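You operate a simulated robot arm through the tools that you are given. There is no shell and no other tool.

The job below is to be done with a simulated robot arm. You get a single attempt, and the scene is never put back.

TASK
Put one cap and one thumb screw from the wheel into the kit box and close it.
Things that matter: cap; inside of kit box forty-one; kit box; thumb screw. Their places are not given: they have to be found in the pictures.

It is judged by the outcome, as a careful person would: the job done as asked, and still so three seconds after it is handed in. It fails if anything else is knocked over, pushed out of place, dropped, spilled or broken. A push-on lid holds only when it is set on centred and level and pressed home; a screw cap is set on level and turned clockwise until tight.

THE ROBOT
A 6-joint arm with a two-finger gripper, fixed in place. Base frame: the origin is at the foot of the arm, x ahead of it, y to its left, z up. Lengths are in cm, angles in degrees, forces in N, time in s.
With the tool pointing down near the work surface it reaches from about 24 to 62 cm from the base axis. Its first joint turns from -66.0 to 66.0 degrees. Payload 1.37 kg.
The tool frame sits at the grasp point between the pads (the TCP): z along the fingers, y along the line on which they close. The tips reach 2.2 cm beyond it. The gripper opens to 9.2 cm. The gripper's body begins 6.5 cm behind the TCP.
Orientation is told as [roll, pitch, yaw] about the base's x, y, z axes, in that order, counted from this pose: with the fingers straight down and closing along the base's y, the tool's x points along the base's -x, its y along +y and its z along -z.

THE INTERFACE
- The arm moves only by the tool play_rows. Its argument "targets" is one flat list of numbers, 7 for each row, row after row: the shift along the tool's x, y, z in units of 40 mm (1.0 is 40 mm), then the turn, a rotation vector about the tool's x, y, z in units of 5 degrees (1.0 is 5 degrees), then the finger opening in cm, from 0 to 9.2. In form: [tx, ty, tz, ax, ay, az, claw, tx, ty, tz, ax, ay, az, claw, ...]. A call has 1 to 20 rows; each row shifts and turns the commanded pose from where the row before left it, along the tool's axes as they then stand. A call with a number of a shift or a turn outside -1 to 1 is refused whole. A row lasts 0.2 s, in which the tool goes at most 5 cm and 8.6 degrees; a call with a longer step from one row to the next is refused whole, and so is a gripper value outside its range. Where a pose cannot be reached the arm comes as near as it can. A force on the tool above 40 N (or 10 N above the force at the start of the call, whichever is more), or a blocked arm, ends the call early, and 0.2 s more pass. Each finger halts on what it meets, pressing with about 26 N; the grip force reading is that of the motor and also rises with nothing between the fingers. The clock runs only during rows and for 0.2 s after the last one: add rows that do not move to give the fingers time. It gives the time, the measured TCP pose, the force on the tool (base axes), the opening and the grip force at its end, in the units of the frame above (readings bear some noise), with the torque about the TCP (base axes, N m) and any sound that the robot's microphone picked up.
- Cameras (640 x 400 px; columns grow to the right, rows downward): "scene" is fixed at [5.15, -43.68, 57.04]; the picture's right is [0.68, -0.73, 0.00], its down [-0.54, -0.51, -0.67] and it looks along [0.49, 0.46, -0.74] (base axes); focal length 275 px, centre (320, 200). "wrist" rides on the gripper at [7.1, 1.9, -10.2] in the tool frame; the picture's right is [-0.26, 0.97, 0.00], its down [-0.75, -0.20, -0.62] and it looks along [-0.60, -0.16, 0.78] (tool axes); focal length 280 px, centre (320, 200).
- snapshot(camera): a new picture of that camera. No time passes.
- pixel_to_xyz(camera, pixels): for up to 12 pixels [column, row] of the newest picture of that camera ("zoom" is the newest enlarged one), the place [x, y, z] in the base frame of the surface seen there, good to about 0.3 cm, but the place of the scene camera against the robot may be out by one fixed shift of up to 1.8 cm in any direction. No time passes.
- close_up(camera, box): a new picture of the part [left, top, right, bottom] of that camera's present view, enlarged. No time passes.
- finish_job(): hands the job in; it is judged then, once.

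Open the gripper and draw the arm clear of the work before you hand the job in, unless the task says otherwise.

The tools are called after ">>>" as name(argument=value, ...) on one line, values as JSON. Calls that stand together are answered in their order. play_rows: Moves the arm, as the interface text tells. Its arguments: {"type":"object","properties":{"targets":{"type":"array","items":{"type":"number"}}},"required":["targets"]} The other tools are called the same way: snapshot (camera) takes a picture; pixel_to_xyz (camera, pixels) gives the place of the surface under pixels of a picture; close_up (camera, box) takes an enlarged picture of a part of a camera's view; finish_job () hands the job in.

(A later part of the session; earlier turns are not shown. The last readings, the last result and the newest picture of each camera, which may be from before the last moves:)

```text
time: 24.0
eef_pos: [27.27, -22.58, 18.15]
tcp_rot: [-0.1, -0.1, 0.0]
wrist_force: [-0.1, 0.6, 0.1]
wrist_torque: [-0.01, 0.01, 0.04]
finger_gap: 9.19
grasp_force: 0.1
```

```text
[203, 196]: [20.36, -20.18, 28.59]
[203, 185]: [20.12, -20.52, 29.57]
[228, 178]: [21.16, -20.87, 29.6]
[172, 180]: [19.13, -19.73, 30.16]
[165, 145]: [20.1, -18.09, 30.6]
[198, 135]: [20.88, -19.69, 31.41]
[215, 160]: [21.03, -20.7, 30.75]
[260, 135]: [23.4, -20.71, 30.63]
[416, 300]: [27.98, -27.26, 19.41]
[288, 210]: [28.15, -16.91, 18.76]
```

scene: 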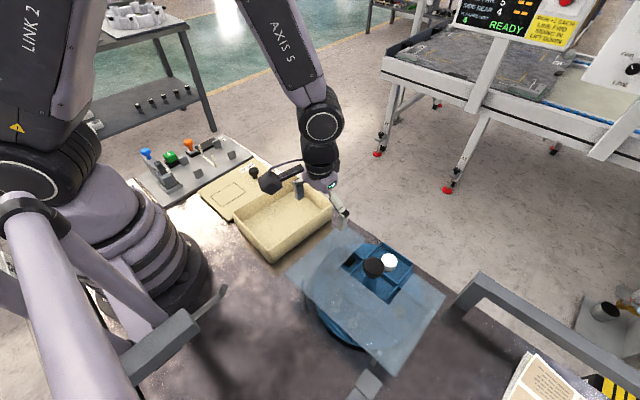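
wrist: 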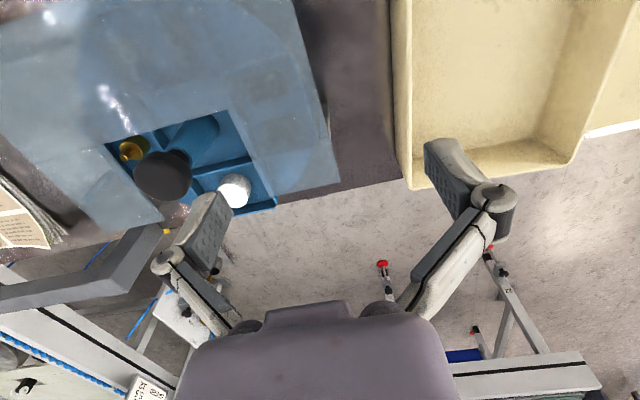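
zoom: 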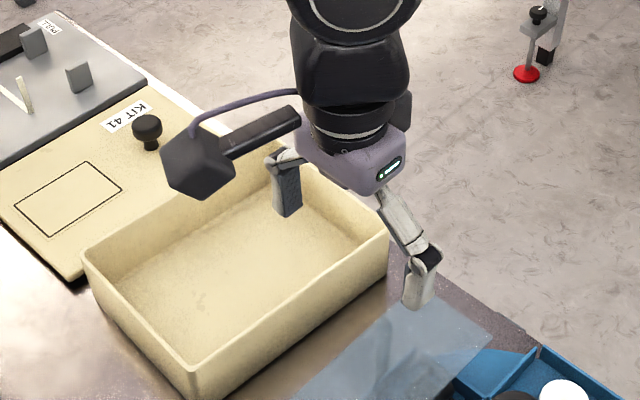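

The fingertip height read in the scene seems off from the expected 15.95; I'll query more finger pixels to understand the true tip position.

>>> pixel_to_xyz(camera="zoom", pixels=[[408, 302], [424, 304], [430, 290], [428, 260], [412, 270], [285, 214], [278, 205], [290, 180], [285, 165], [420, 245], [300, 205], [280, 190]])

>>> pixel_to_xyz(camera="wrist", pixels=[[213, 195], [225, 205], [200, 240], [430, 142], [440, 160], [445, 175], [490, 195], [168, 262]])

```text
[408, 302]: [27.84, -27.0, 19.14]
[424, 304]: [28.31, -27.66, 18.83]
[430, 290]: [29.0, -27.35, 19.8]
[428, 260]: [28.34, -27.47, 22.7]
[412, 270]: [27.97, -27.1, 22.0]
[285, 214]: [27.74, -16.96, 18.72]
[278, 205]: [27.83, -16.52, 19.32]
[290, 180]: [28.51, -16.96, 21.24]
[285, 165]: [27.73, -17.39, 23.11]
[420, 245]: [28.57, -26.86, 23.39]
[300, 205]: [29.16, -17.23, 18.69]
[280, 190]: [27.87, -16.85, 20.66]
```

```text
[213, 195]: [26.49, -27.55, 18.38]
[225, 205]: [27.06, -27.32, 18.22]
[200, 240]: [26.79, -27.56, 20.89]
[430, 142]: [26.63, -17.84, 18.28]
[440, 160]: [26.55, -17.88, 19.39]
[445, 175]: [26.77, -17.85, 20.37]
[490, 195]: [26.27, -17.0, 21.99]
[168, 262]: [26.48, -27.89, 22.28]
```

At full opening the tips sit about level with the TCP (linkage fingers), and the camera housing's lowest point is ~10 cm above the TCP, which clears the knob by ~2.5 cm. I'll set the opening to 4.4 while moving above the cap, then measure the tips again.

>>> play_rows(targets=[-0.5, -0.78, 0, 0, 0, 0, 7, -0.5, -0.78, 0, 0, 0, 0, 5, -0.5, -0.78, 0, 0, 0, 0, 4.4, -0.6, -0.77, 0, 0, 0, 0, 4.4, 0, 0, 0, 0, 0, 0, 4.4, 0, 0, 0, 0, 0, 0, 4.4])

>>> snapshot(camera="wrist")

>>> snapshot(camera="scene")

```text
time: 25.4
eef_pos: [35.78, -34.93, 18.22]
tcp_rot: [0.0, -0.1, 0.0]
wrist_force: [-0.5, 0.0, -0.2]
wrist_torque: [0.0, 0.04, 0.03]
finger_gap: 4.42
grasp_force: 0.0
```

```text
taken
```

wrist: 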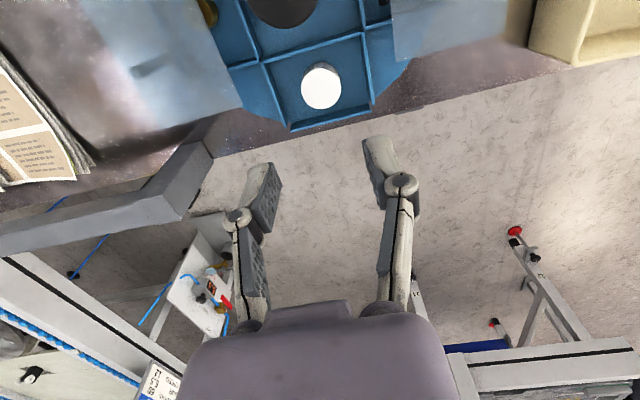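

```text
taken
```

scene: 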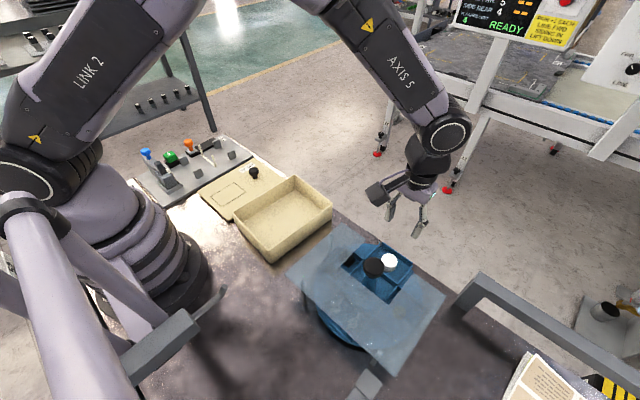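

>>> close_up(camera="wrist", box=[180, 0, 460, 260])

>>> pixel_to_xyz(camera="wrist", pixels=[[264, 166], [278, 178], [368, 140], [378, 160], [372, 152], [272, 172], [265, 230], [412, 205], [321, 86], [302, 88], [340, 84], [320, 105]])

>>> close_up(camera="scene", box=[350, 140, 490, 250])

```text
1.54 times, centred on (320, 130) of wrist
```

zoom: 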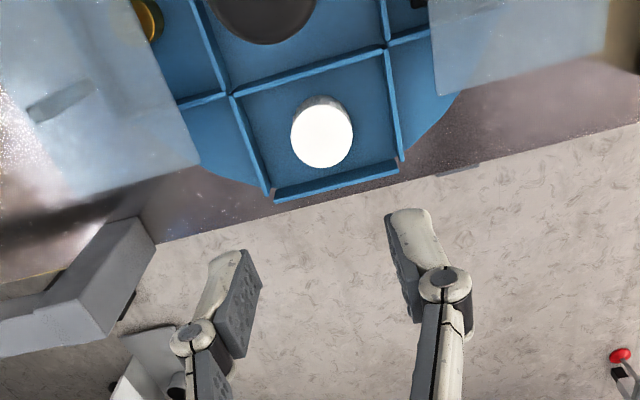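

```text
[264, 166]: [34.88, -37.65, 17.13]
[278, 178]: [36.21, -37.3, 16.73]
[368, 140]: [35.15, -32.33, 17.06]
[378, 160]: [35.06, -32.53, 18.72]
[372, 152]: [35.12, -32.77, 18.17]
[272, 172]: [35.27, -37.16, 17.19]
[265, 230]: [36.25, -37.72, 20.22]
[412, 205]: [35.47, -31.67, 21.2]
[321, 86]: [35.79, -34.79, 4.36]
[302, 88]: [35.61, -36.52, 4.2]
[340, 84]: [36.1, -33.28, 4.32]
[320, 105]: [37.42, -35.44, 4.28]
```

```text
3.64 times, centred on (420, 195) of scene
```

zoom: 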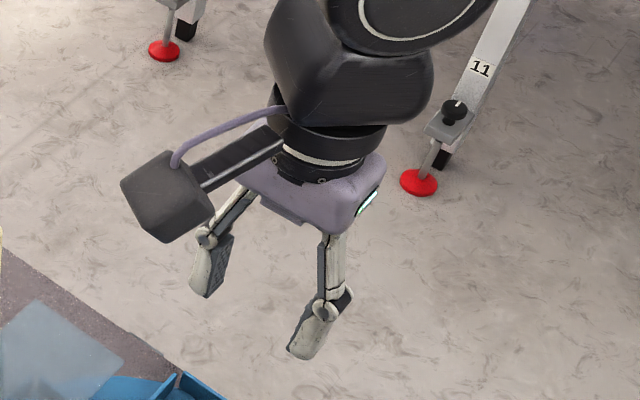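

Tips reach ~1.3 cm beyond TCP at this opening, and the cap centre reads (35.9, −34.95, top 4.35), right below the TCP. I'll descend to z≈6 and check.

>>> play_rows(targets=[-0.03, 0, 0.9, 0, 0, 0, 4.4, 0, 0, 0.9, 0, 0, 0, 4.4, 0, 0, 0.8, 0, 0, 0, 4.4, 0, 0, 0.4, 0, 0, 0, 4.4, 0, 0, 0, 0, 0, 0, 4.4])

>>> snapshot(camera="wrist")

>>> snapshot(camera="scene")

```text
time: 26.6
eef_pos: [35.86, -34.97, 6.34]
tcp_rot: [-0.1, -0.1, -0.1]
wrist_force: [-0.7, -0.7, 0.2]
wrist_torque: [0.01, 0.01, 0.0]
finger_gap: 4.41
grasp_force: 0.1
```

```text
taken
```

wrist: 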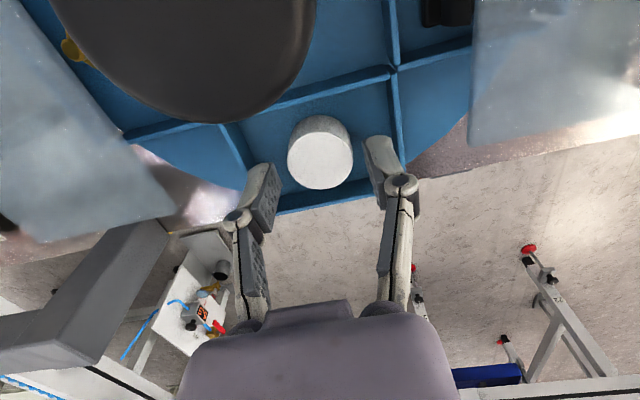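

```text
taken
```

scene: 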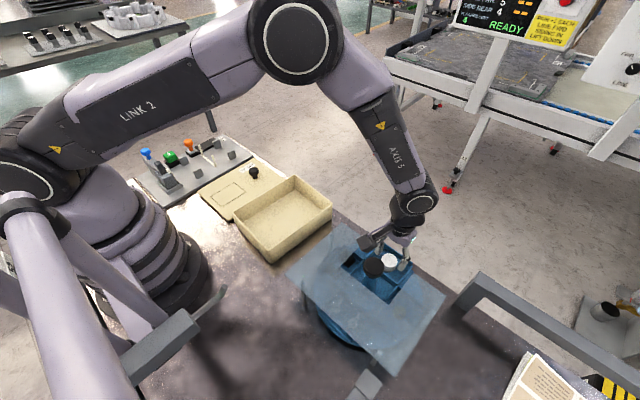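

The cap sits centred between the fingers. I'll descend to TCP z≈4.0 and close.

>>> play_rows(targets=[0, 0, 0.35, 0, 0, 0, 4.4, 0, 0, 0.23, 0, 0, 0, 4.4, 0, 0, 0, 0, 0, 0, 3.5, 0, 0, 0, 0, 0, 0, 2.5, 0, 0, 0, 0, 0, 0, 2.5, 0, 0, 0, 0, 0, 0, 2.5])

>>> snapshot(camera="wrist")

```text
time: 28.0
eef_pos: [35.82, -35.07, 4.04]
tcp_rot: [-0.1, -0.2, 0.0]
wrist_force: [4.3, 2.0, 10.3]
wrist_torque: [0.22, -0.09, -0.07]
finger_gap: 3.15
grasp_force: 26.0
```

```text
taken
```

wrist: 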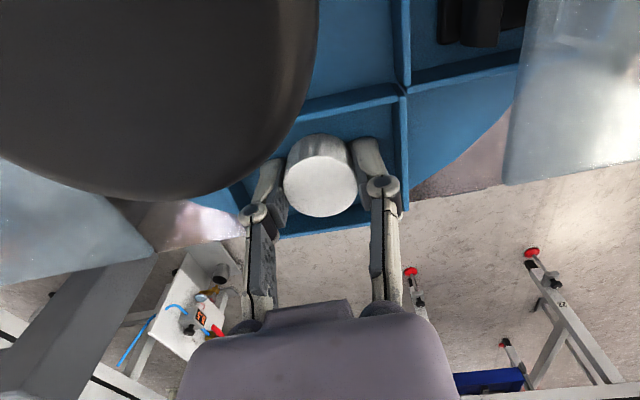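

The cap is gripped at 3.15 cm. I'll lift it straight up and check.

>>> play_rows(targets=[0, 0, -0.3, 0, 0, 0, 2.5, 0, 0, -0.6, 0, 0, 0, 2.5, 0, 0, -0.9, 0, 0, 0, 2.5, 0, 0, -0.9, 0, 0, 0, 2.5, 0, 0, -0.9, 0, 0, 0, 2.5, 0, 0, 0, 0, 0, 0, 2.5])

>>> snapshot(camera="wrist")

>>> snapshot(camera="scene")

```text
time: 29.4
eef_pos: [35.69, -35.12, 18.42]
tcp_rot: [-0.1, -0.1, 0.0]
wrist_force: [0.3, -0.6, 0.2]
wrist_torque: [0.01, 0.01, 0.02]
finger_gap: 3.12
grasp_force: 26.5
```

```text
taken
```

wrist: 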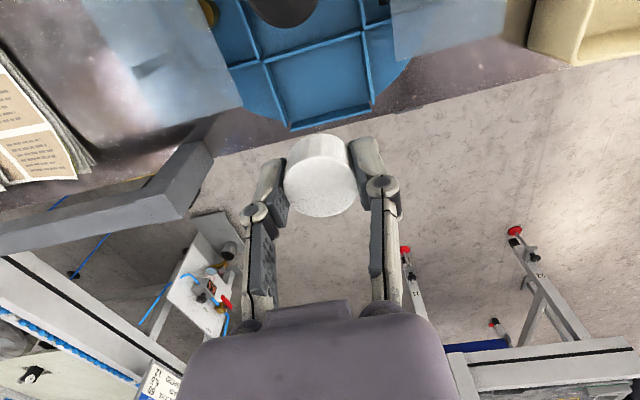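

```text
taken
```

scene: 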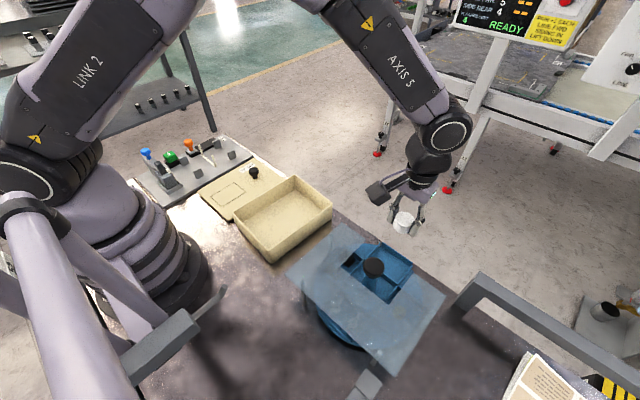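

The cap is held and the pocket is empty. I'll carry it over the box at about (33, −9).

>>> play_rows(targets=[0.1, 0.93, 0, 0, 0, 0, 2.5, 0.1, 0.93, 0, 0, 0, 0, 2.5, 0.1, 0.93, 0, 0, 0, 0, 2.5, 0.1, 0.93, 0, 0, 0, 0, 2.5, 0.1, 0.93, 0, 0, 0, 0, 2.5, 0.1, 0.93, 0, 0, 0, 0, 2.5, 0.1, 0.93, 0, 0, 0, 0, 2.5, 0, 0, 0, 0, 0, 0, 2.5])

>>> snapshot(camera="wrist")

>>> snapshot(camera="scene")

```text
time: 31.2
eef_pos: [32.93, -9.03, 18.33]
tcp_rot: [0.0, -0.1, 0.1]
wrist_force: [0.3, -0.3, 0.0]
wrist_torque: [0.03, 0.01, -0.01]
finger_gap: 3.13
grasp_force: 25.8
```

```text
taken
```

wrist: 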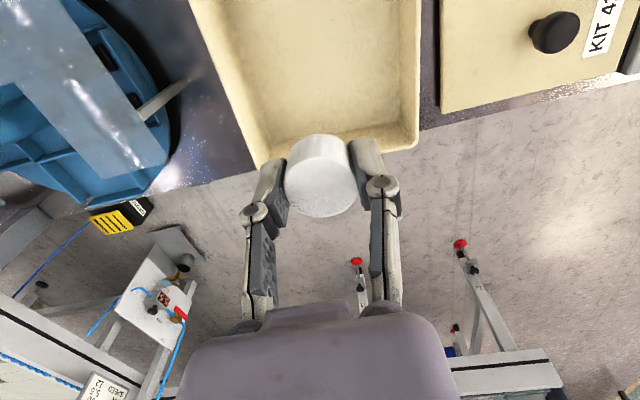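

```text
taken
```

scene: 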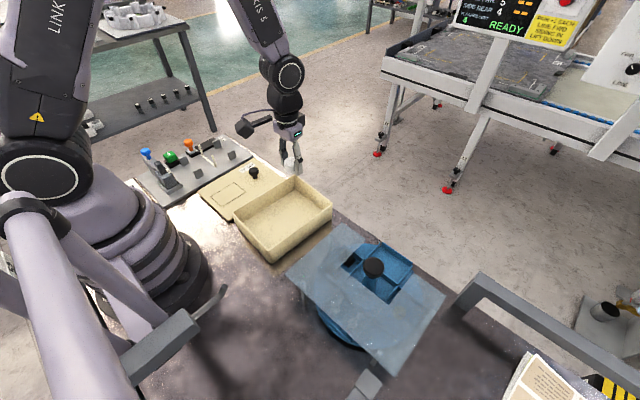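

The cap is above the box interior. I'll descend to just above the floor, watching the force.

>>> play_rows(targets=[0, 0, 0.9, 0, 0, 0, 2.5, 0, 0, 0.9, 0, 0, 0, 2.5, 0, 0, 0.9, 0, 0, 0, 2.5, 0, 0, 0.6, 0, 0, 0, 2.5, 0, 0, 0.25, 0, 0, 0, 2.5, 0, 0, 0.2, 0, 0, 0, 2.5, 0, 0, 0, 0, 0, 0, 2.5])

>>> snapshot(camera="wrist")

```text
time: 32.8
eef_pos: [32.97, -9.03, 3.28]
tcp_rot: [-0.1, -0.2, -0.1]
wrist_force: [-0.1, 0.5, -0.5]
wrist_torque: [0.01, 0.0, -0.01]
finger_gap: 3.08
grasp_force: 25.8
```

```text
taken
```

wrist: 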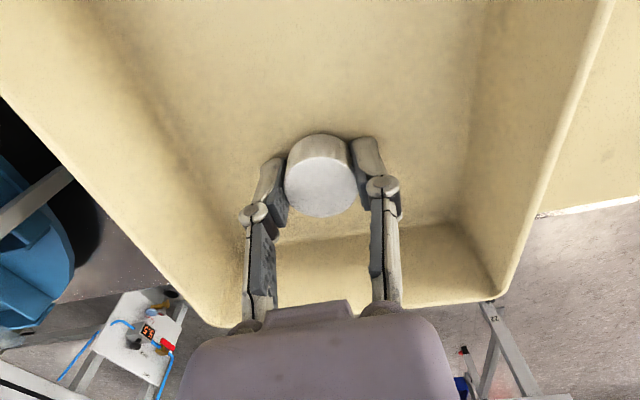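

No contact yet at z=3.28. I'll lower in small steps until the cap touches the floor.

>>> play_rows(targets=[0, 0, 0.07, 0, 0, 0, 2.5, 0, 0, 0, 0, 0, 0, 2.5])

>>> play_rows(targets=[0, 0, 0.04, 0, 0, 0, 2.5, 0, 0, 0, 0, 0, 0, 2.5])

```text
time: 33.4
eef_pos: [32.93, -8.98, 3.0]
tcp_rot: [0.0, -0.1, 0.0]
wrist_force: [0.1, 0.5, -0.4]
wrist_torque: [0.02, -0.01, -0.03]
finger_gap: 3.13
grasp_force: 26.0
```

```text
time: 34.0
eef_pos: [33.03, -8.98, 2.79]
tcp_rot: [-0.1, -0.1, 0.0]
wrist_force: [-0.7, 0.8, -0.2]
wrist_torque: [-0.01, 0.0, -0.02]
finger_gap: 3.14
grasp_force: 25.9
```

>>> play_rows(targets=[0, 0, 0.04, 0, 0, 0, 2.5, 0, 0, 0, 0, 0, 0, 2.5])

```text
time: 34.6
eef_pos: [33.18, -8.9, 2.6]
tcp_rot: [-0.1, -0.1, 0.0]
wrist_force: [-1.7, 0.8, 12.4]
wrist_torque: [0.07, 0.01, -0.01]
finger_gap: 3.13
grasp_force: 26.2
```

Contact (12 N up) at z≈2.6. I'll back off a hair, open to release the cap, and lift straight up.

>>> play_rows(targets=[0, 0, -0.02, 0, 0, 0, 2.5, 0, 0, 0, 0, 0, 0, 3.4, 0, 0, 0, 0, 0, 0, 4.6, 0, 0, 0, 0, 0, 0, 5, 0, 0, -0.3, 0, 0, 0, 5, 0, 0, -0.8, 0, 0, 0, 5, 0, 0, -0.9, 0, 0, 0, 5, 0, 0, -0.9, 0, 0, 0, 5, 0, 0, -0.9, 0, 0, 0, 5, 0, 0, 0, 0, 0, 0, 5])

>>> snapshot(camera="wrist")

>>> snapshot(camera="scene")

```text
time: 36.8
eef_pos: [32.96, -9.08, 17.91]
tcp_rot: [0.0, -0.1, 0.0]
wrist_force: [0.3, 0.9, -0.4]
wrist_torque: [-0.01, -0.02, 0.02]
finger_gap: 4.97
grasp_force: 0.1
```

```text
taken
```

wrist: 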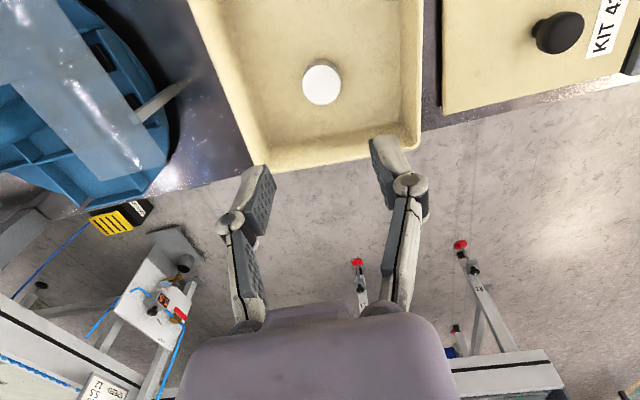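

```text
taken
```

scene: 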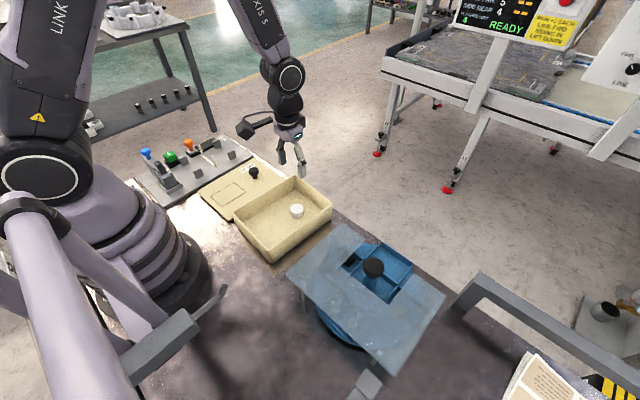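

The cap stands upright in the box. Now back to the knob: I'll position over (28.45, −34.95), lower to z≈11.05 with the fingers open.

>>> play_rows(targets=[0.161, -0.925, 0, 0, 0, 0, 5.5, 0.161, -0.925, 0, 0, 0, 0, 6, 0.161, -0.925, 0, 0, 0, 0, 6.5, 0.161, -0.925, 0, 0, 0, 0, 6.5, 0.161, -0.925, 0, 0, 0, 0, 6.5, 0.161, -0.925, 0, 0, 0, 0, 6.5, 0.161, -0.925, 0, 0, 0, 0, 6.5, 0, 0, 0.7, 0, 0, 0, 6.5, 0, 0, 0.6, 0, 0, 0, 6.5, 0, 0, 0, 0, 0, 0, 6.5])

>>> snapshot(camera="wrist")

```text
time: 39.0
eef_pos: [28.66, -34.9, 12.69]
tcp_rot: [0.1, -0.1, 0.0]
wrist_force: [0.5, -0.7, -0.1]
wrist_torque: [-0.01, -0.02, 0.01]
finger_gap: 6.51
grasp_force: 0.1
```

```text
taken
```

wrist: 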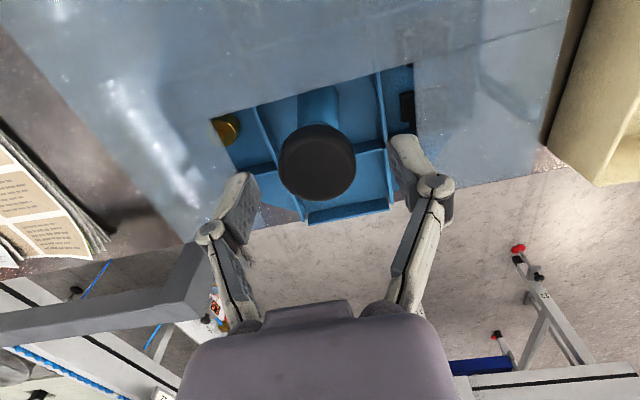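

Knob is between the fingers at (317,163), slightly toward −x/−y of the TCP. I'll correct by a couple of mm, lower to z≈11.05 and close.

>>> play_rows(targets=[0.06, -0.03, 0.41, 0, 0, 0, 6.5, 0, 0, 0, 0, 0, 0, 5, 0, 0, 0, 0, 0, 0, 3, 0, 0, 0, 0, 0, 0, 3, 0, 0, 0, 0, 0, 0, 3])

```text
time: 40.2
eef_pos: [28.35, -35.01, 11.16]
tcp_rot: [-0.2, -0.1, 0.0]
wrist_force: [-1.6, -6.6, -1.8]
wrist_torque: [-0.04, -0.08, -0.01]
finger_gap: 3.71
grasp_force: 28.0
```

Gripped with small side force. I'll turn CCW by 40° and check forces.

>>> play_rows(targets=[0, -0.02, 0, 0, 0, 0, 3, 0, 0, 0, 0, 0, -1, 3, 0, 0, 0, 0, 0, -1, 3, 0, 0, 0, 0, 0, -1, 3, 0, 0, 0, 0, 0, -1, 3, 0, 0, 0, 0, 0, -1, 3, 0, 0, 0, 0, 0, -1, 3, 0, 0, 0, 0, 0, -1, 3, 0, 0, 0, 0, 0, -1, 3, 0, 0, 0, 0, 0, 0, 3])

```text
time: 42.4
eef_pos: [28.34, -35.05, 11.17]
tcp_rot: [-0.4, -0.1, 40.1]
wrist_force: [15.9, -10.0, -17.1]
wrist_torque: [0.03, -0.12, 0.0]
finger_gap: 3.7
grasp_force: 28.5
```

Side force of ~19 N; I'll relieve it and turn another 25°.

>>> play_rows(targets=[-0.01, -0.04, 0.02, 0, 0, 0, 3, 0, 0, 0, 0, 0, -1, 3, 0, 0, 0, 0, 0, -1, 3, 0, -0.015, 0, 0, 0, -1, 3, 0, 0, 0, 0, 0, -1, 3, 0, 0, 0, 0, 0, -1, 3, 0, 0, 0, 0, 0, 0, 3])

```text
time: 44.0
eef_pos: [28.47, -35.1, 10.99]
tcp_rot: [-0.1, 0.0, 65.2]
wrist_force: [-9.4, -1.5, 12.1]
wrist_torque: [0.24, -0.05, 0.03]
finger_gap: 3.71
grasp_force: 28.0
```

>>> play_rows(targets=[0, 0.015, -0.01, 0, 0, -1, 3, 0, 0, 0, 0, 0, -1, 3, 0, 0, 0, 0, 0, -1, 3, 0, 0, 0, 0, 0, -1, 3, 0, 0, 0, 0, 0, -1, 3, 0, 0, 0, 0, 0, 0, 3])

>>> snapshot(camera="wrist")

>>> snapshot(camera="scene")

```text
time: 45.4
eef_pos: [28.51, -35.23, 11.01]
tcp_rot: [-0.2, 0.1, 90.1]
wrist_force: [19.8, -9.1, -20.6]
wrist_torque: [-0.15, 0.08, -0.03]
finger_gap: 3.67
grasp_force: 27.8
```

```text
taken
```

wrist: 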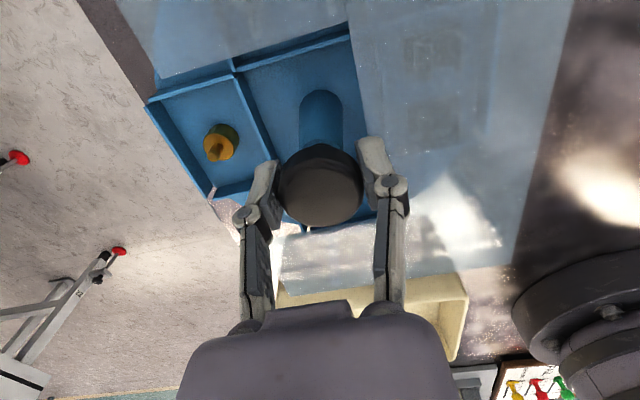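

```text
taken
```

scene: 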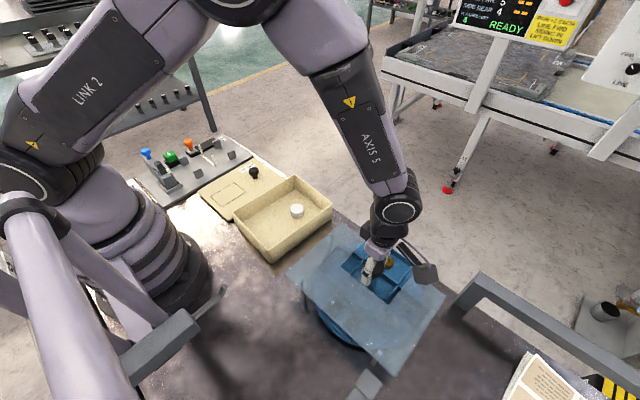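

The brass thumb screw is now in the front pocket. I'll relieve the force, release the knob, lift, and turn back to yaw 0.

>>> play_rows(targets=[0, -0.035, 0.02, 0, 0, 0, 3, 0, 0, 0, 0, 0, 0, 5, 0, 0, 0, 0, 0, 0, 6.5, 0, 0, 0, 0, 0, 0, 6.5, 0, 0, -0.8, 0, 0, 0, 6.5, 0, 0, -0.8, 0, 0, 0, 6.5, 0, 0, -0.5, 0, 0, 1, 6.5, 0, 0, 0, 0, 0, 1, 6.5, 0, 0, 0, 0, 0, 1, 6.5, 0, 0, 0, 0, 0, 1, 6.5, 0, 0, 0, 0, 0, 1, 6.5, 0, 0, 0, 0, 0, 1, 6.5, 0, 0, 0, 0, 0, 1, 6.5, 0, 0, 0, 0, 0, 1, 6.5, 0, 0, 0, 0, 0, 1, 6.5, 0, 0, 0, 0, 0, 1, 6.5, 0, 0, 0, 0, 0, 1, 6.5, 0, 0, 0, 0, 0, 1, 6.5, 0, 0, 0, 0, 0, 1, 6.5, 0, 0, 0, 0, 0, 1, 6.5])

>>> play_rows(targets=[0, 0, 0, 0, 0, 1, 6.5, 0, 0, 0, 0, 0, 1, 6.5, 0, 0, 0, 0, 0, 1, 6.5, 0, 0, 0, 0, 0, 1, 6.5, -0.9, 0, 0, 0, 0, 0, 5, -0.6, 0, 0, 0, 0, 0, 4, 0, 0, 0, 0, 0, 0, 4])

>>> snapshot(camera="wrist")

>>> snapshot(camera="scene")

```text
time: 49.6
eef_pos: [28.47, -35.25, 19.56]
tcp_rot: [-0.1, -0.1, 19.9]
wrist_force: [0.1, -0.3, -0.4]
wrist_torque: [-0.01, 0.04, -0.01]
finger_gap: 6.51
grasp_force: 0.1
```

```text
time: 51.2
eef_pos: [34.59, -35.16, 19.39]
tcp_rot: [0.0, -0.1, 0.0]
wrist_force: [-0.8, -0.3, 0.1]
wrist_torque: [-0.02, 0.0, -0.01]
finger_gap: 4.01
grasp_force: 0.1
```

```text
taken
```

wrist: 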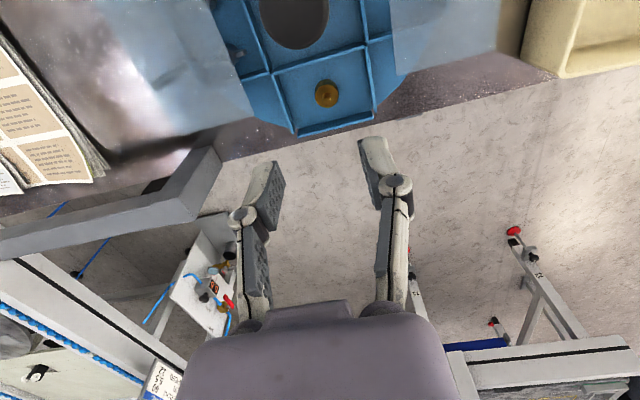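

```text
taken
```

scene: 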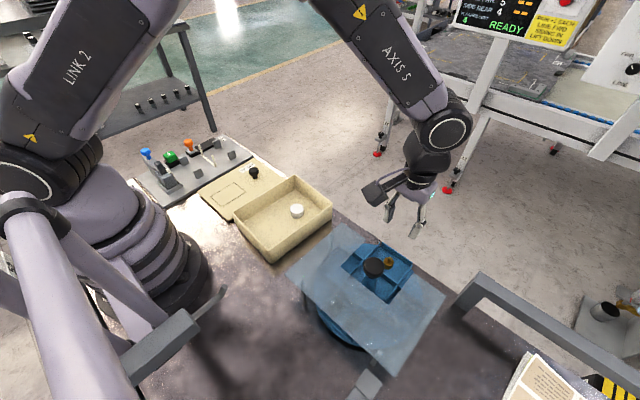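

>>> close_up(camera="wrist", box=[280, 55, 380, 135])

>>> pixel_to_xyz(camera="wrist", pixels=[[325, 97], [325, 103], [316, 94], [337, 93], [327, 82], [326, 90], [290, 110], [365, 95], [300, 60], [235, 50], [273, 71], [362, 45]])

>>> close_up(camera="wrist", box=[210, 20, 270, 80])

```text
5.00 times, centred on (330, 95) of wrist
```

zoom: 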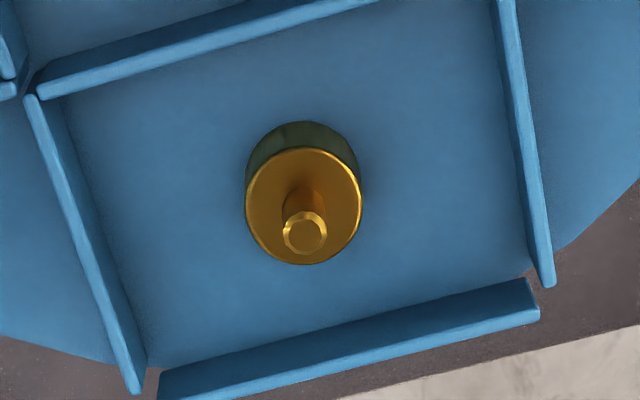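

```text
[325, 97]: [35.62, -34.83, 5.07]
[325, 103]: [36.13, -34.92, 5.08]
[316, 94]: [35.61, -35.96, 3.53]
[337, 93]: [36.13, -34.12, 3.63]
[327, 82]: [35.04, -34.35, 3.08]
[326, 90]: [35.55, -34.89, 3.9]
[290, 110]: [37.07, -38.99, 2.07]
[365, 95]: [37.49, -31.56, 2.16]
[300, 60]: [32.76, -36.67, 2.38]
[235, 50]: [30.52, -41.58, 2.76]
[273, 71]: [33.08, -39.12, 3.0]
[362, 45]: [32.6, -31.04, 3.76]
```

```text
6.67 times, centred on (240, 50) of wrist
```

zoom: 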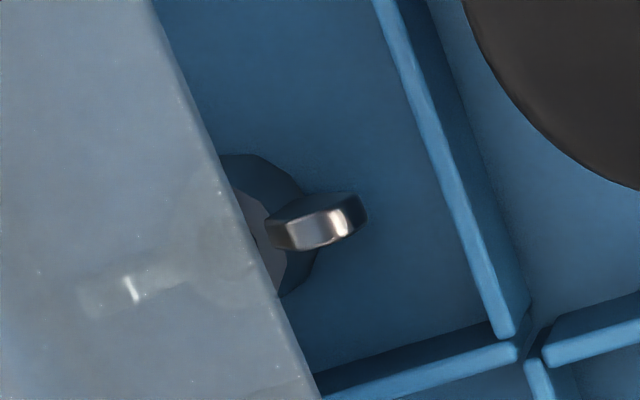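

The brass thumb screw head is centred at about (35.9, −34.95), head z 2.0–3.6, stem up to 5.1. I'll align above it and descend to z≈6.5 first.

>>> play_rows(targets=[-0.325, 0.05, 0, 0, 0, 0, 4, 0, 0, 0.9, 0, 0, 0, 4, 0, 0, 0.9, 0, 0, 0, 4, 0, 0, 0.9, 0, 0, 0, 4, 0, 0, 0.5, 0, 0, 0, 4, 0, 0, 0, 0, 0, 0, 4])

>>> snapshot(camera="wrist")

>>> close_up(camera="wrist", box=[220, 100, 420, 240])

```text
time: 52.6
eef_pos: [35.69, -34.99, 6.66]
tcp_rot: [-0.1, -0.1, 0.0]
wrist_force: [-0.2, 0.3, 0.0]
wrist_torque: [-0.04, -0.02, 0.01]
finger_gap: 4.0
grasp_force: 0.1
```

```text
taken
```

wrist: 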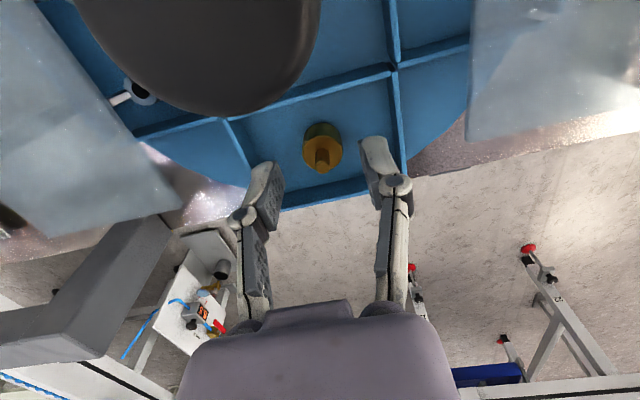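

```text
2.86 times, centred on (320, 170) of wrist
```

zoom: 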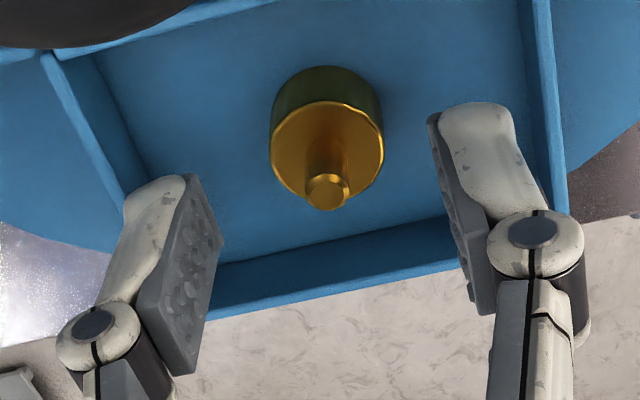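

The screw head is centred between the fingers. I'll descend to z≈4.25 and close.

>>> play_rows(targets=[0, 0.02, 0.35, 0, 0, 0, 4, 0, 0, 0.25, 0, 0, 0, 4, 0, 0, 0, 0, 0, 0, 3, 0, 0, 0, 0, 0, 0, 1.5, 0, 0, 0, 0, 0, 0, 1.5, 0, 0, 0, 0, 0, 0, 1.5])

>>> snapshot(camera="wrist")

```text
time: 54.0
eef_pos: [35.84, -34.97, 4.19]
tcp_rot: [-0.1, -0.2, 0.0]
wrist_force: [-0.8, 0.2, -0.2]
wrist_torque: [0.02, 0.0, 0.0]
finger_gap: 2.05
grasp_force: 26.1
```

```text
taken
```

wrist: 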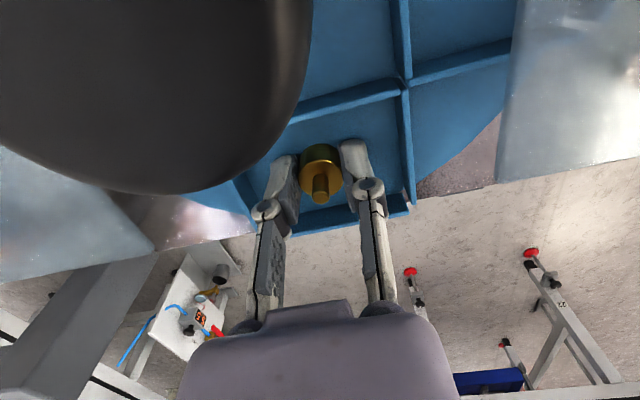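

Gripped at 2.05 cm on the head. I'll lift it straight up.

>>> play_rows(targets=[0, 0, -0.3, 0, 0, 0, 1.5, 0, 0, -0.6, 0, 0, 0, 1.5, 0, 0, -0.9, 0, 0, 0, 1.5, 0, 0, -0.9, 0, 0, 0, 1.5, 0, 0, -0.9, 0, 0, 0, 1.5, 0, 0, 0, 0, 0, 0, 1.5])

>>> snapshot(camera="wrist")

>>> snapshot(camera="scene")

```text
time: 55.4
eef_pos: [35.75, -34.86, 18.67]
tcp_rot: [0.0, -0.1, 0.1]
wrist_force: [0.5, 0.1, -0.8]
wrist_torque: [-0.01, 0.01, -0.05]
finger_gap: 2.06
grasp_force: 26.4
```

```text
taken
```

wrist: 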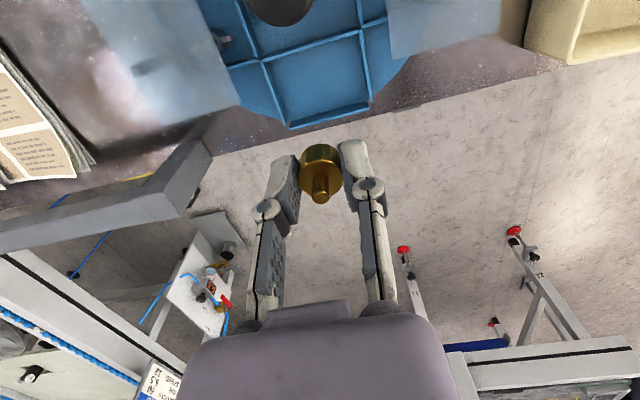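

```text
taken
```

scene: 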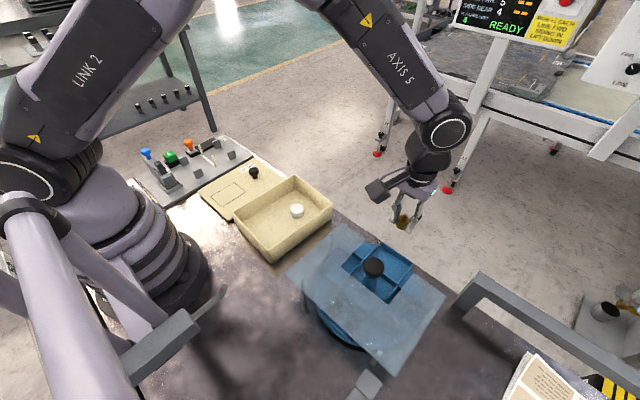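

The thumb screw is held. I'll carry it over the box at about (27, −8.5) and lower to z≈3.2.

>>> play_rows(targets=[0.27, 0.825, 0, 0, 0, 0, 1.5, 0.27, 0.825, 0, 0, 0, 0, 1.5, 0.27, 0.825, 0, 0, 0, 0, 1.5, 0.27, 0.825, 0, 0, 0, 0, 1.5, 0.27, 0.825, 0, 0, 0, 0, 1.5, 0.27, 0.825, 0, 0, 0, 0, 1.5, 0.27, 0.825, 0, 0, 0, 0, 1.5, 0.27, 0.825, 0, 0, 0, 0, 1.5, 0, 0, 0, 0, 0, 0, 1.5])

>>> snapshot(camera="wrist")

```text
time: 57.4
eef_pos: [27.16, -8.45, 18.59]
tcp_rot: [-0.1, -0.1, 0.0]
wrist_force: [0.3, 0.3, -0.3]
wrist_torque: [-0.02, 0.02, 0.0]
finger_gap: 2.04
grasp_force: 26.0
```

```text
taken
```

wrist: 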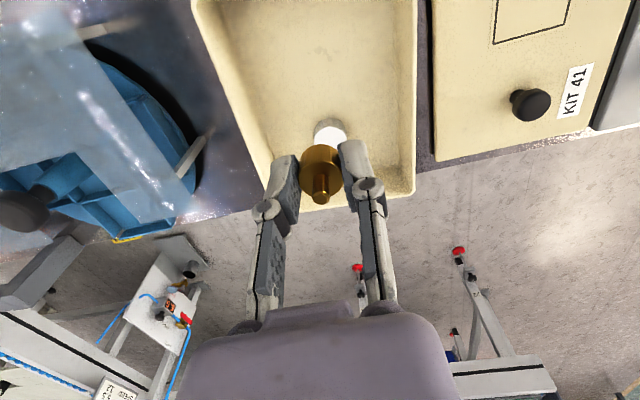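

Over the box interior, clear of the cap. Descending to just above the floor.

>>> play_rows(targets=[0, 0, 0.9, 0, 0, 0, 1.5, 0, 0, 0.9, 0, 0, 0, 1.5, 0, 0, 0.9, 0, 0, 0, 1.5, 0, 0, 0.7, 0, 0, 0, 1.5, 0, 0, 0.3, 0, 0, 0, 1.5, 0, 0, 0.15, 0, 0, 0, 1.5, 0, 0, 0, 0, 0, 0, 1.5])

>>> play_rows(targets=[0, 0, 0.05, 0, 0, 0, 1.5, 0, 0, 0, 0, 0, 0, 1.5])

```text
time: 59.0
eef_pos: [27.18, -8.5, 3.25]
tcp_rot: [0.0, 0.0, -0.1]
wrist_force: [-0.2, -0.5, -0.8]
wrist_torque: [0.02, 0.0, 0.01]
finger_gap: 2.07
grasp_force: 26.2
```

```text
time: 59.6
eef_pos: [27.22, -8.46, 2.93]
tcp_rot: [-0.1, -0.1, 0.0]
wrist_force: [0.7, -1.0, -0.5]
wrist_torque: [-0.01, 0.02, 0.02]
finger_gap: 2.06
grasp_force: 25.8
```

>>> play_rows(targets=[0, 0, 0.04, 0, 0, 0, 1.5, 0, 0, 0, 0, 0, 0, 1.5])

```text
time: 60.2
eef_pos: [27.19, -8.44, 2.91]
tcp_rot: [-0.1, -0.2, 0.0]
wrist_force: [-1.8, 2.9, 15.1]
wrist_torque: [0.03, -0.07, 0.04]
finger_gap: 2.09
grasp_force: 26.4
```

Contact with the floor (15 N). I'll back off slightly, open, and lift straight up.

>>> play_rows(targets=[0, 0, -0.02, 0, 0, 0, 1.5, 0, 0, 0, 0, 0, 0, 2.4, 0, 0, 0, 0, 0, 0, 3.6, 0, 0, 0, 0, 0, 0, 4, 0, 0, -0.3, 0, 0, 0, 4, 0, 0, -0.8, 0, 0, 0, 4, 0, 0, -0.9, 0, 0, 0, 4, 0, 0, -0.9, 0, 0, 0, 4, 0, 0, -0.9, 0, 0, 0, 4, 0, 0, 0, 0, 0, 0, 4])

>>> snapshot(camera="wrist")

>>> snapshot(camera="scene")

```text
time: 62.4
eef_pos: [27.23, -8.48, 18.07]
tcp_rot: [-0.1, 0.0, -0.1]
wrist_force: [0.6, 0.6, 0.0]
wrist_torque: [0.02, -0.01, 0.0]
finger_gap: 4.02
grasp_force: 0.0
```

```text
taken
```

wrist: 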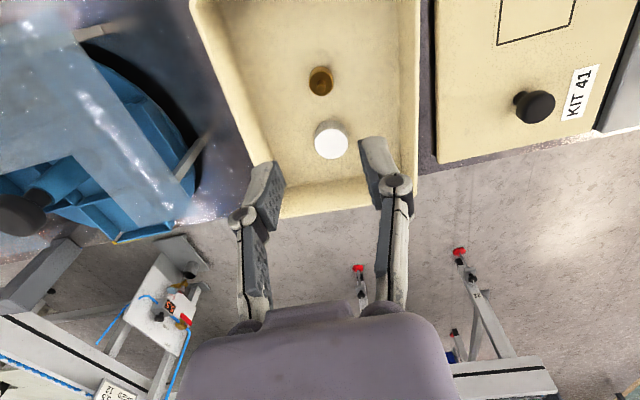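

```text
taken
```

scene: 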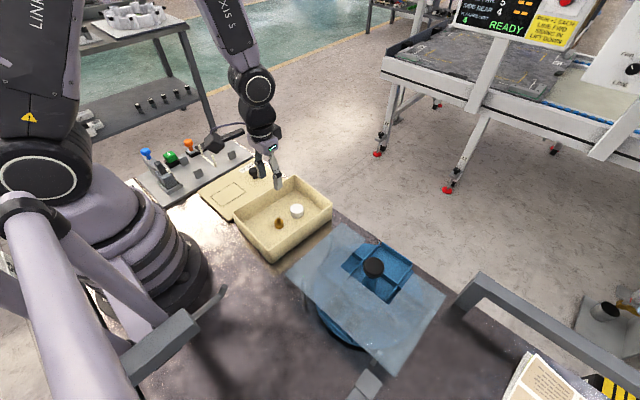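

Both parts are in the box: cap at (331,140) and thumb screw at (320,80). Next I'll raise and yaw to +90°, which gives a side-on view of box and lid and is the orientation I want for gripping the off-centre lid knob.

>>> play_rows(targets=[-0.2, -0.4, -1, 0, 0, 0, 4, -0.2, -0.4, -1, 0, 0, 0, 4, -0.2, -0.4, -1, 0, 0, 0, 4, 0, 0, 0, 0, 0, -1, 4, 0, 0, 0, 0, 0, -1, 4, 0, 0, 0, 0, 0, -1, 4, 0, 0, 0, 0, 0, -1, 4, 0, 0, 0, 0, 0, -1, 4, 0, 0, 0, 0, 0, -1, 4, 0, 0, 0, 0, 0, -1, 4, 0, 0, 0, 0, 0, -1, 4, 0, 0, 0, 0, 0, -1, 4, 0, 0, 0, 0, 0, -1, 4, 0, 0, 0, 0, 0, -1, 4, 0, 0, 0, 0, 0, -1, 4, 0, 0, 0, 0, 0, -1, 4, 0, 0, 0, 0, 0, -1, 4, 0, 0, 0, 0, 0, -1, 4, 0, 0, 0, 0, 0, -1, 4, 0, 0, 0, 0, 0, -1, 4])

>>> play_rows(targets=[0, 0, 0, 0, 0, -1, 4, 0, 0, 0, 0, 0, 0, 4])

>>> snapshot(camera="wrist")

>>> snapshot(camera="scene")

```text
time: 66.6
eef_pos: [29.51, -13.19, 30.14]
tcp_rot: [-0.1, 0.0, 85.2]
wrist_force: [0.0, 0.9, -0.2]
wrist_torque: [0.02, 0.02, 0.03]
finger_gap: 4.02
grasp_force: 0.1
```

```text
time: 67.2
eef_pos: [29.6, -13.22, 30.12]
tcp_rot: [0.0, 0.1, 90.1]
wrist_force: [0.4, 0.4, 0.2]
wrist_torque: [0.0, 0.01, -0.01]
finger_gap: 4.01
grasp_force: 0.0
```

```text
taken
```

wrist: 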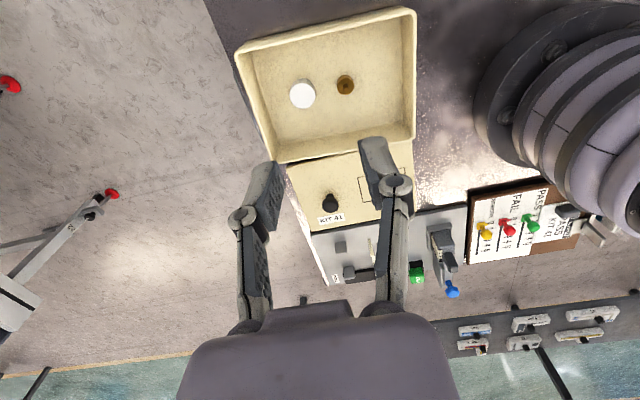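

```text
taken
```

scene: 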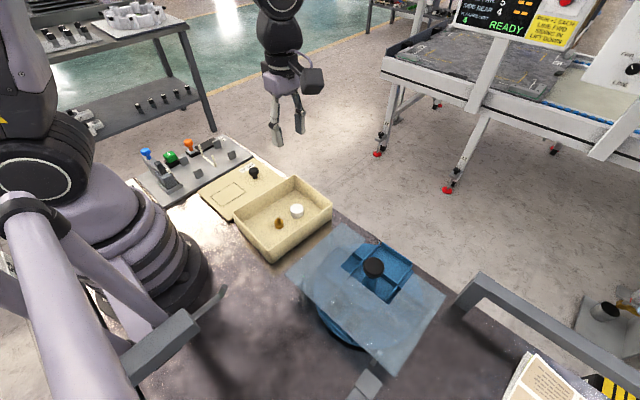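

A clear view of the whole box. I'll zoom to measure rim corners and lid corners.

>>> close_up(camera="wrist", box=[220, 0, 440, 240])

>>> pixel_to_xyz(camera="wrist", pixels=[[238, 53], [410, 10], [411, 140], [278, 160], [325, 30], [412, 75], [258, 107], [345, 150], [415, 75], [345, 152], [257, 109], [320, 31]])

>>> pixel_to_xyz(camera="wrist", pixels=[[331, 205], [290, 170], [313, 229], [350, 170], [411, 150], [330, 219], [303, 95], [345, 85], [340, 120], [280, 165], [300, 200], [318, 231]])

```text
1.67 times, centred on (330, 120) of wrist
```

zoom: 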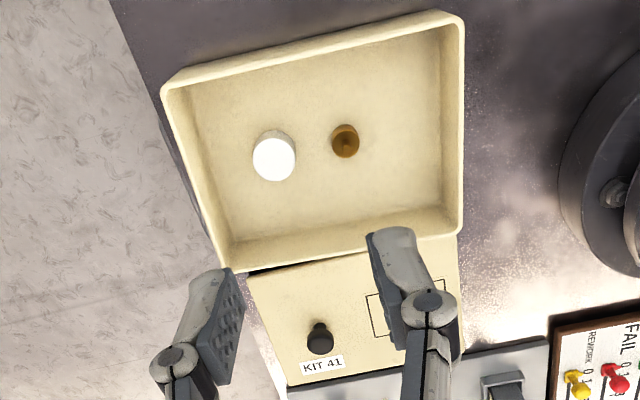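

```text
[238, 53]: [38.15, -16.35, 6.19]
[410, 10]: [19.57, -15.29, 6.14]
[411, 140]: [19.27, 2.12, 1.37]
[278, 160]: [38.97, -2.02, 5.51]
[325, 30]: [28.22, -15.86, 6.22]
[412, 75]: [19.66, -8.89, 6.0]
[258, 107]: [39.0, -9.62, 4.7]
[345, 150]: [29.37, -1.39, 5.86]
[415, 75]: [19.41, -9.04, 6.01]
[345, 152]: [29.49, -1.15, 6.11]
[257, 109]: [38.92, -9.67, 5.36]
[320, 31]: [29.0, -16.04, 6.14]
```

```text
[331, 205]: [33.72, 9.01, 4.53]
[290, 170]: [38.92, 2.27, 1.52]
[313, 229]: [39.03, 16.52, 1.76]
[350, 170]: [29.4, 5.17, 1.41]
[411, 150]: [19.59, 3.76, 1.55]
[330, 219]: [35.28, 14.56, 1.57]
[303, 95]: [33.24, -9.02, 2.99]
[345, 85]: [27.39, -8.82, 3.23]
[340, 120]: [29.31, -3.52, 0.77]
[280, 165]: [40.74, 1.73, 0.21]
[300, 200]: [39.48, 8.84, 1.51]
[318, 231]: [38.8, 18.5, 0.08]
```

The box appears slightly rotated (about −3.5 to −4°). I'll zoom in on the box rim to fit its edges precisely.

>>> close_up(camera="wrist", box=[225, 0, 425, 125])

>>> close_up(camera="wrist", box=[255, 95, 425, 201])

```text
3.20 times, centred on (325, 62) of wrist
```

zoom: 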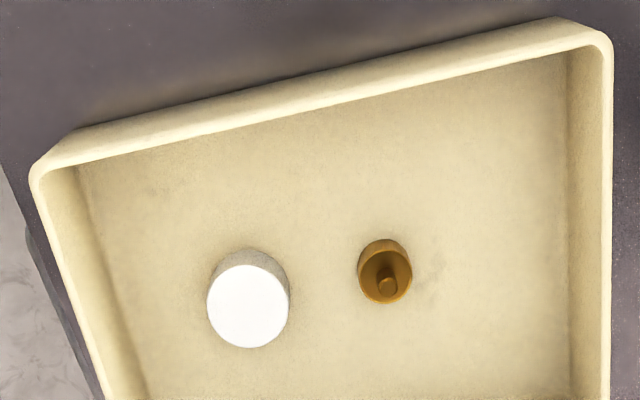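

```text
3.76 times, centred on (340, 148) of wrist
```

zoom: 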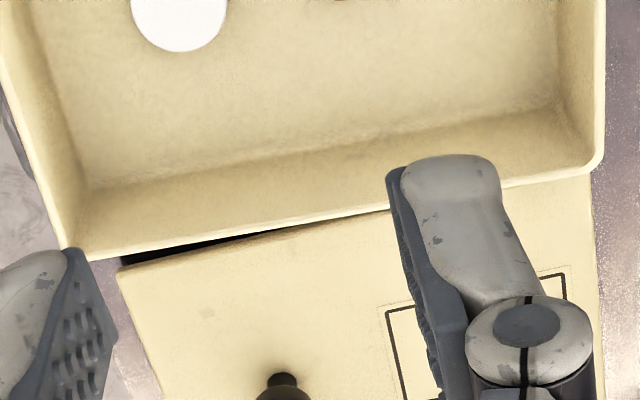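

I'll query many points along the four rim edges to fit the box's centre and angle.

>>> pixel_to_xyz(camera="wrist", pixels=[[256.2, 47.8], [287.5, 40.6], [325, 31.6], [362.5, 22.5], [393.7, 15.6], [414, 31.2], [414, 62.5], [414, 93.7], [412.5, 121.9], [239.5, 68.7], [245.8, 90.6], [255.2, 118.7]])

>>> pixel_to_xyz(camera="wrist", pixels=[[281.6, 161.8], [295, 159.7], [308.1, 157.8], [320, 156], [334.7, 153.3], [345, 151.5], [355.9, 149.8], [403.7, 141.8], [408, 140.5], [265, 133], [260, 125], [413, 110]])

```text
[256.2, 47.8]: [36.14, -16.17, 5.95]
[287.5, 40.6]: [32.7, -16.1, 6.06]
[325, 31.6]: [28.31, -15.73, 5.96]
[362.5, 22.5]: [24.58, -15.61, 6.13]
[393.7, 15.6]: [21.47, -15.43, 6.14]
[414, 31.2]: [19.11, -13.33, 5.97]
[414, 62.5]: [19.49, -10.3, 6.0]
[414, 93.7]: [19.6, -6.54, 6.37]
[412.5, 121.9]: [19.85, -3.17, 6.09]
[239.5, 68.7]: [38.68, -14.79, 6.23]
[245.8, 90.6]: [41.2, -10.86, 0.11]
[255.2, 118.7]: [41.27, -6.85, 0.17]
```

```text
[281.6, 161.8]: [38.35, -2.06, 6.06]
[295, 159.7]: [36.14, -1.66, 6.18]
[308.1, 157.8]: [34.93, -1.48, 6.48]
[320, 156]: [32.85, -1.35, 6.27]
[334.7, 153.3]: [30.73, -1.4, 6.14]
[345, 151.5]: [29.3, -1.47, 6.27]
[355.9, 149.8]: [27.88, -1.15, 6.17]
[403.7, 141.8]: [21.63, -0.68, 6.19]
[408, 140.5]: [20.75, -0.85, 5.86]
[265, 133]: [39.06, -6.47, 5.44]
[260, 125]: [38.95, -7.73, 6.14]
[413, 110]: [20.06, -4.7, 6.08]
```

Fit: box centre ≈ (29.25, −8.55), about 19.5 × 14.6 cm, yaw ≈ −3.5°. Now I'll shift +14 cm in y to view the lid the same way.

>>> play_rows(targets=[-0.9, 0, 0, 0, 0, 0, 4, -0.9, 0, 0, 0, 0, 0, 4, -0.9, 0, 0, 0, 0, 0, 4, -0.9, 0, 0, 0, 0, 0, 4, 0, 0, 0, 0, 0, 0, 4])

>>> snapshot(camera="wrist")

>>> close_up(camera="wrist", box=[230, 0, 430, 170])

```text
time: 68.4
eef_pos: [29.68, 1.15, 30.04]
tcp_rot: [-0.2, 0.1, 90.1]
wrist_force: [-0.3, 0.4, -0.8]
wrist_torque: [0.01, 0.01, 0.0]
finger_gap: 4.0
grasp_force: 0.1
```

```text
taken
```

wrist: 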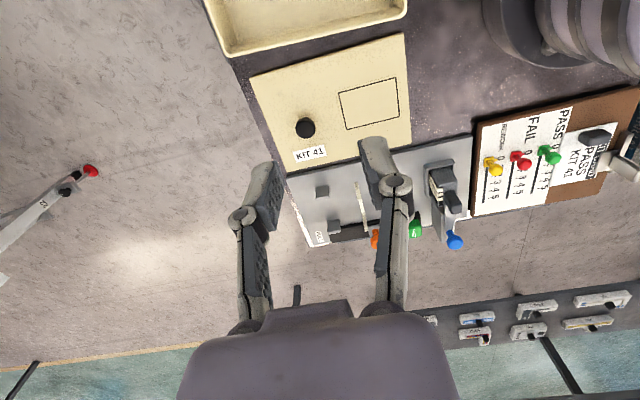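

```text
2.35 times, centred on (330, 85) of wrist
```

zoom: 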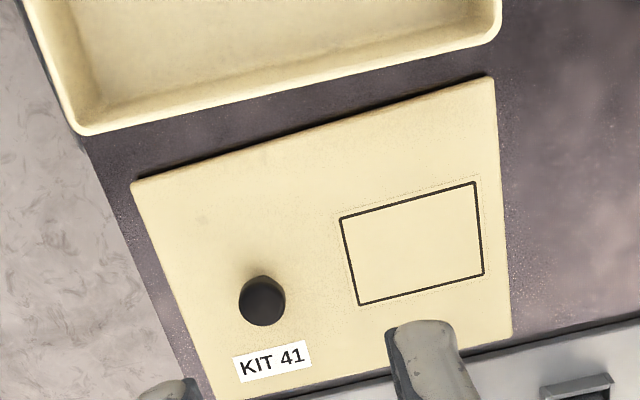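

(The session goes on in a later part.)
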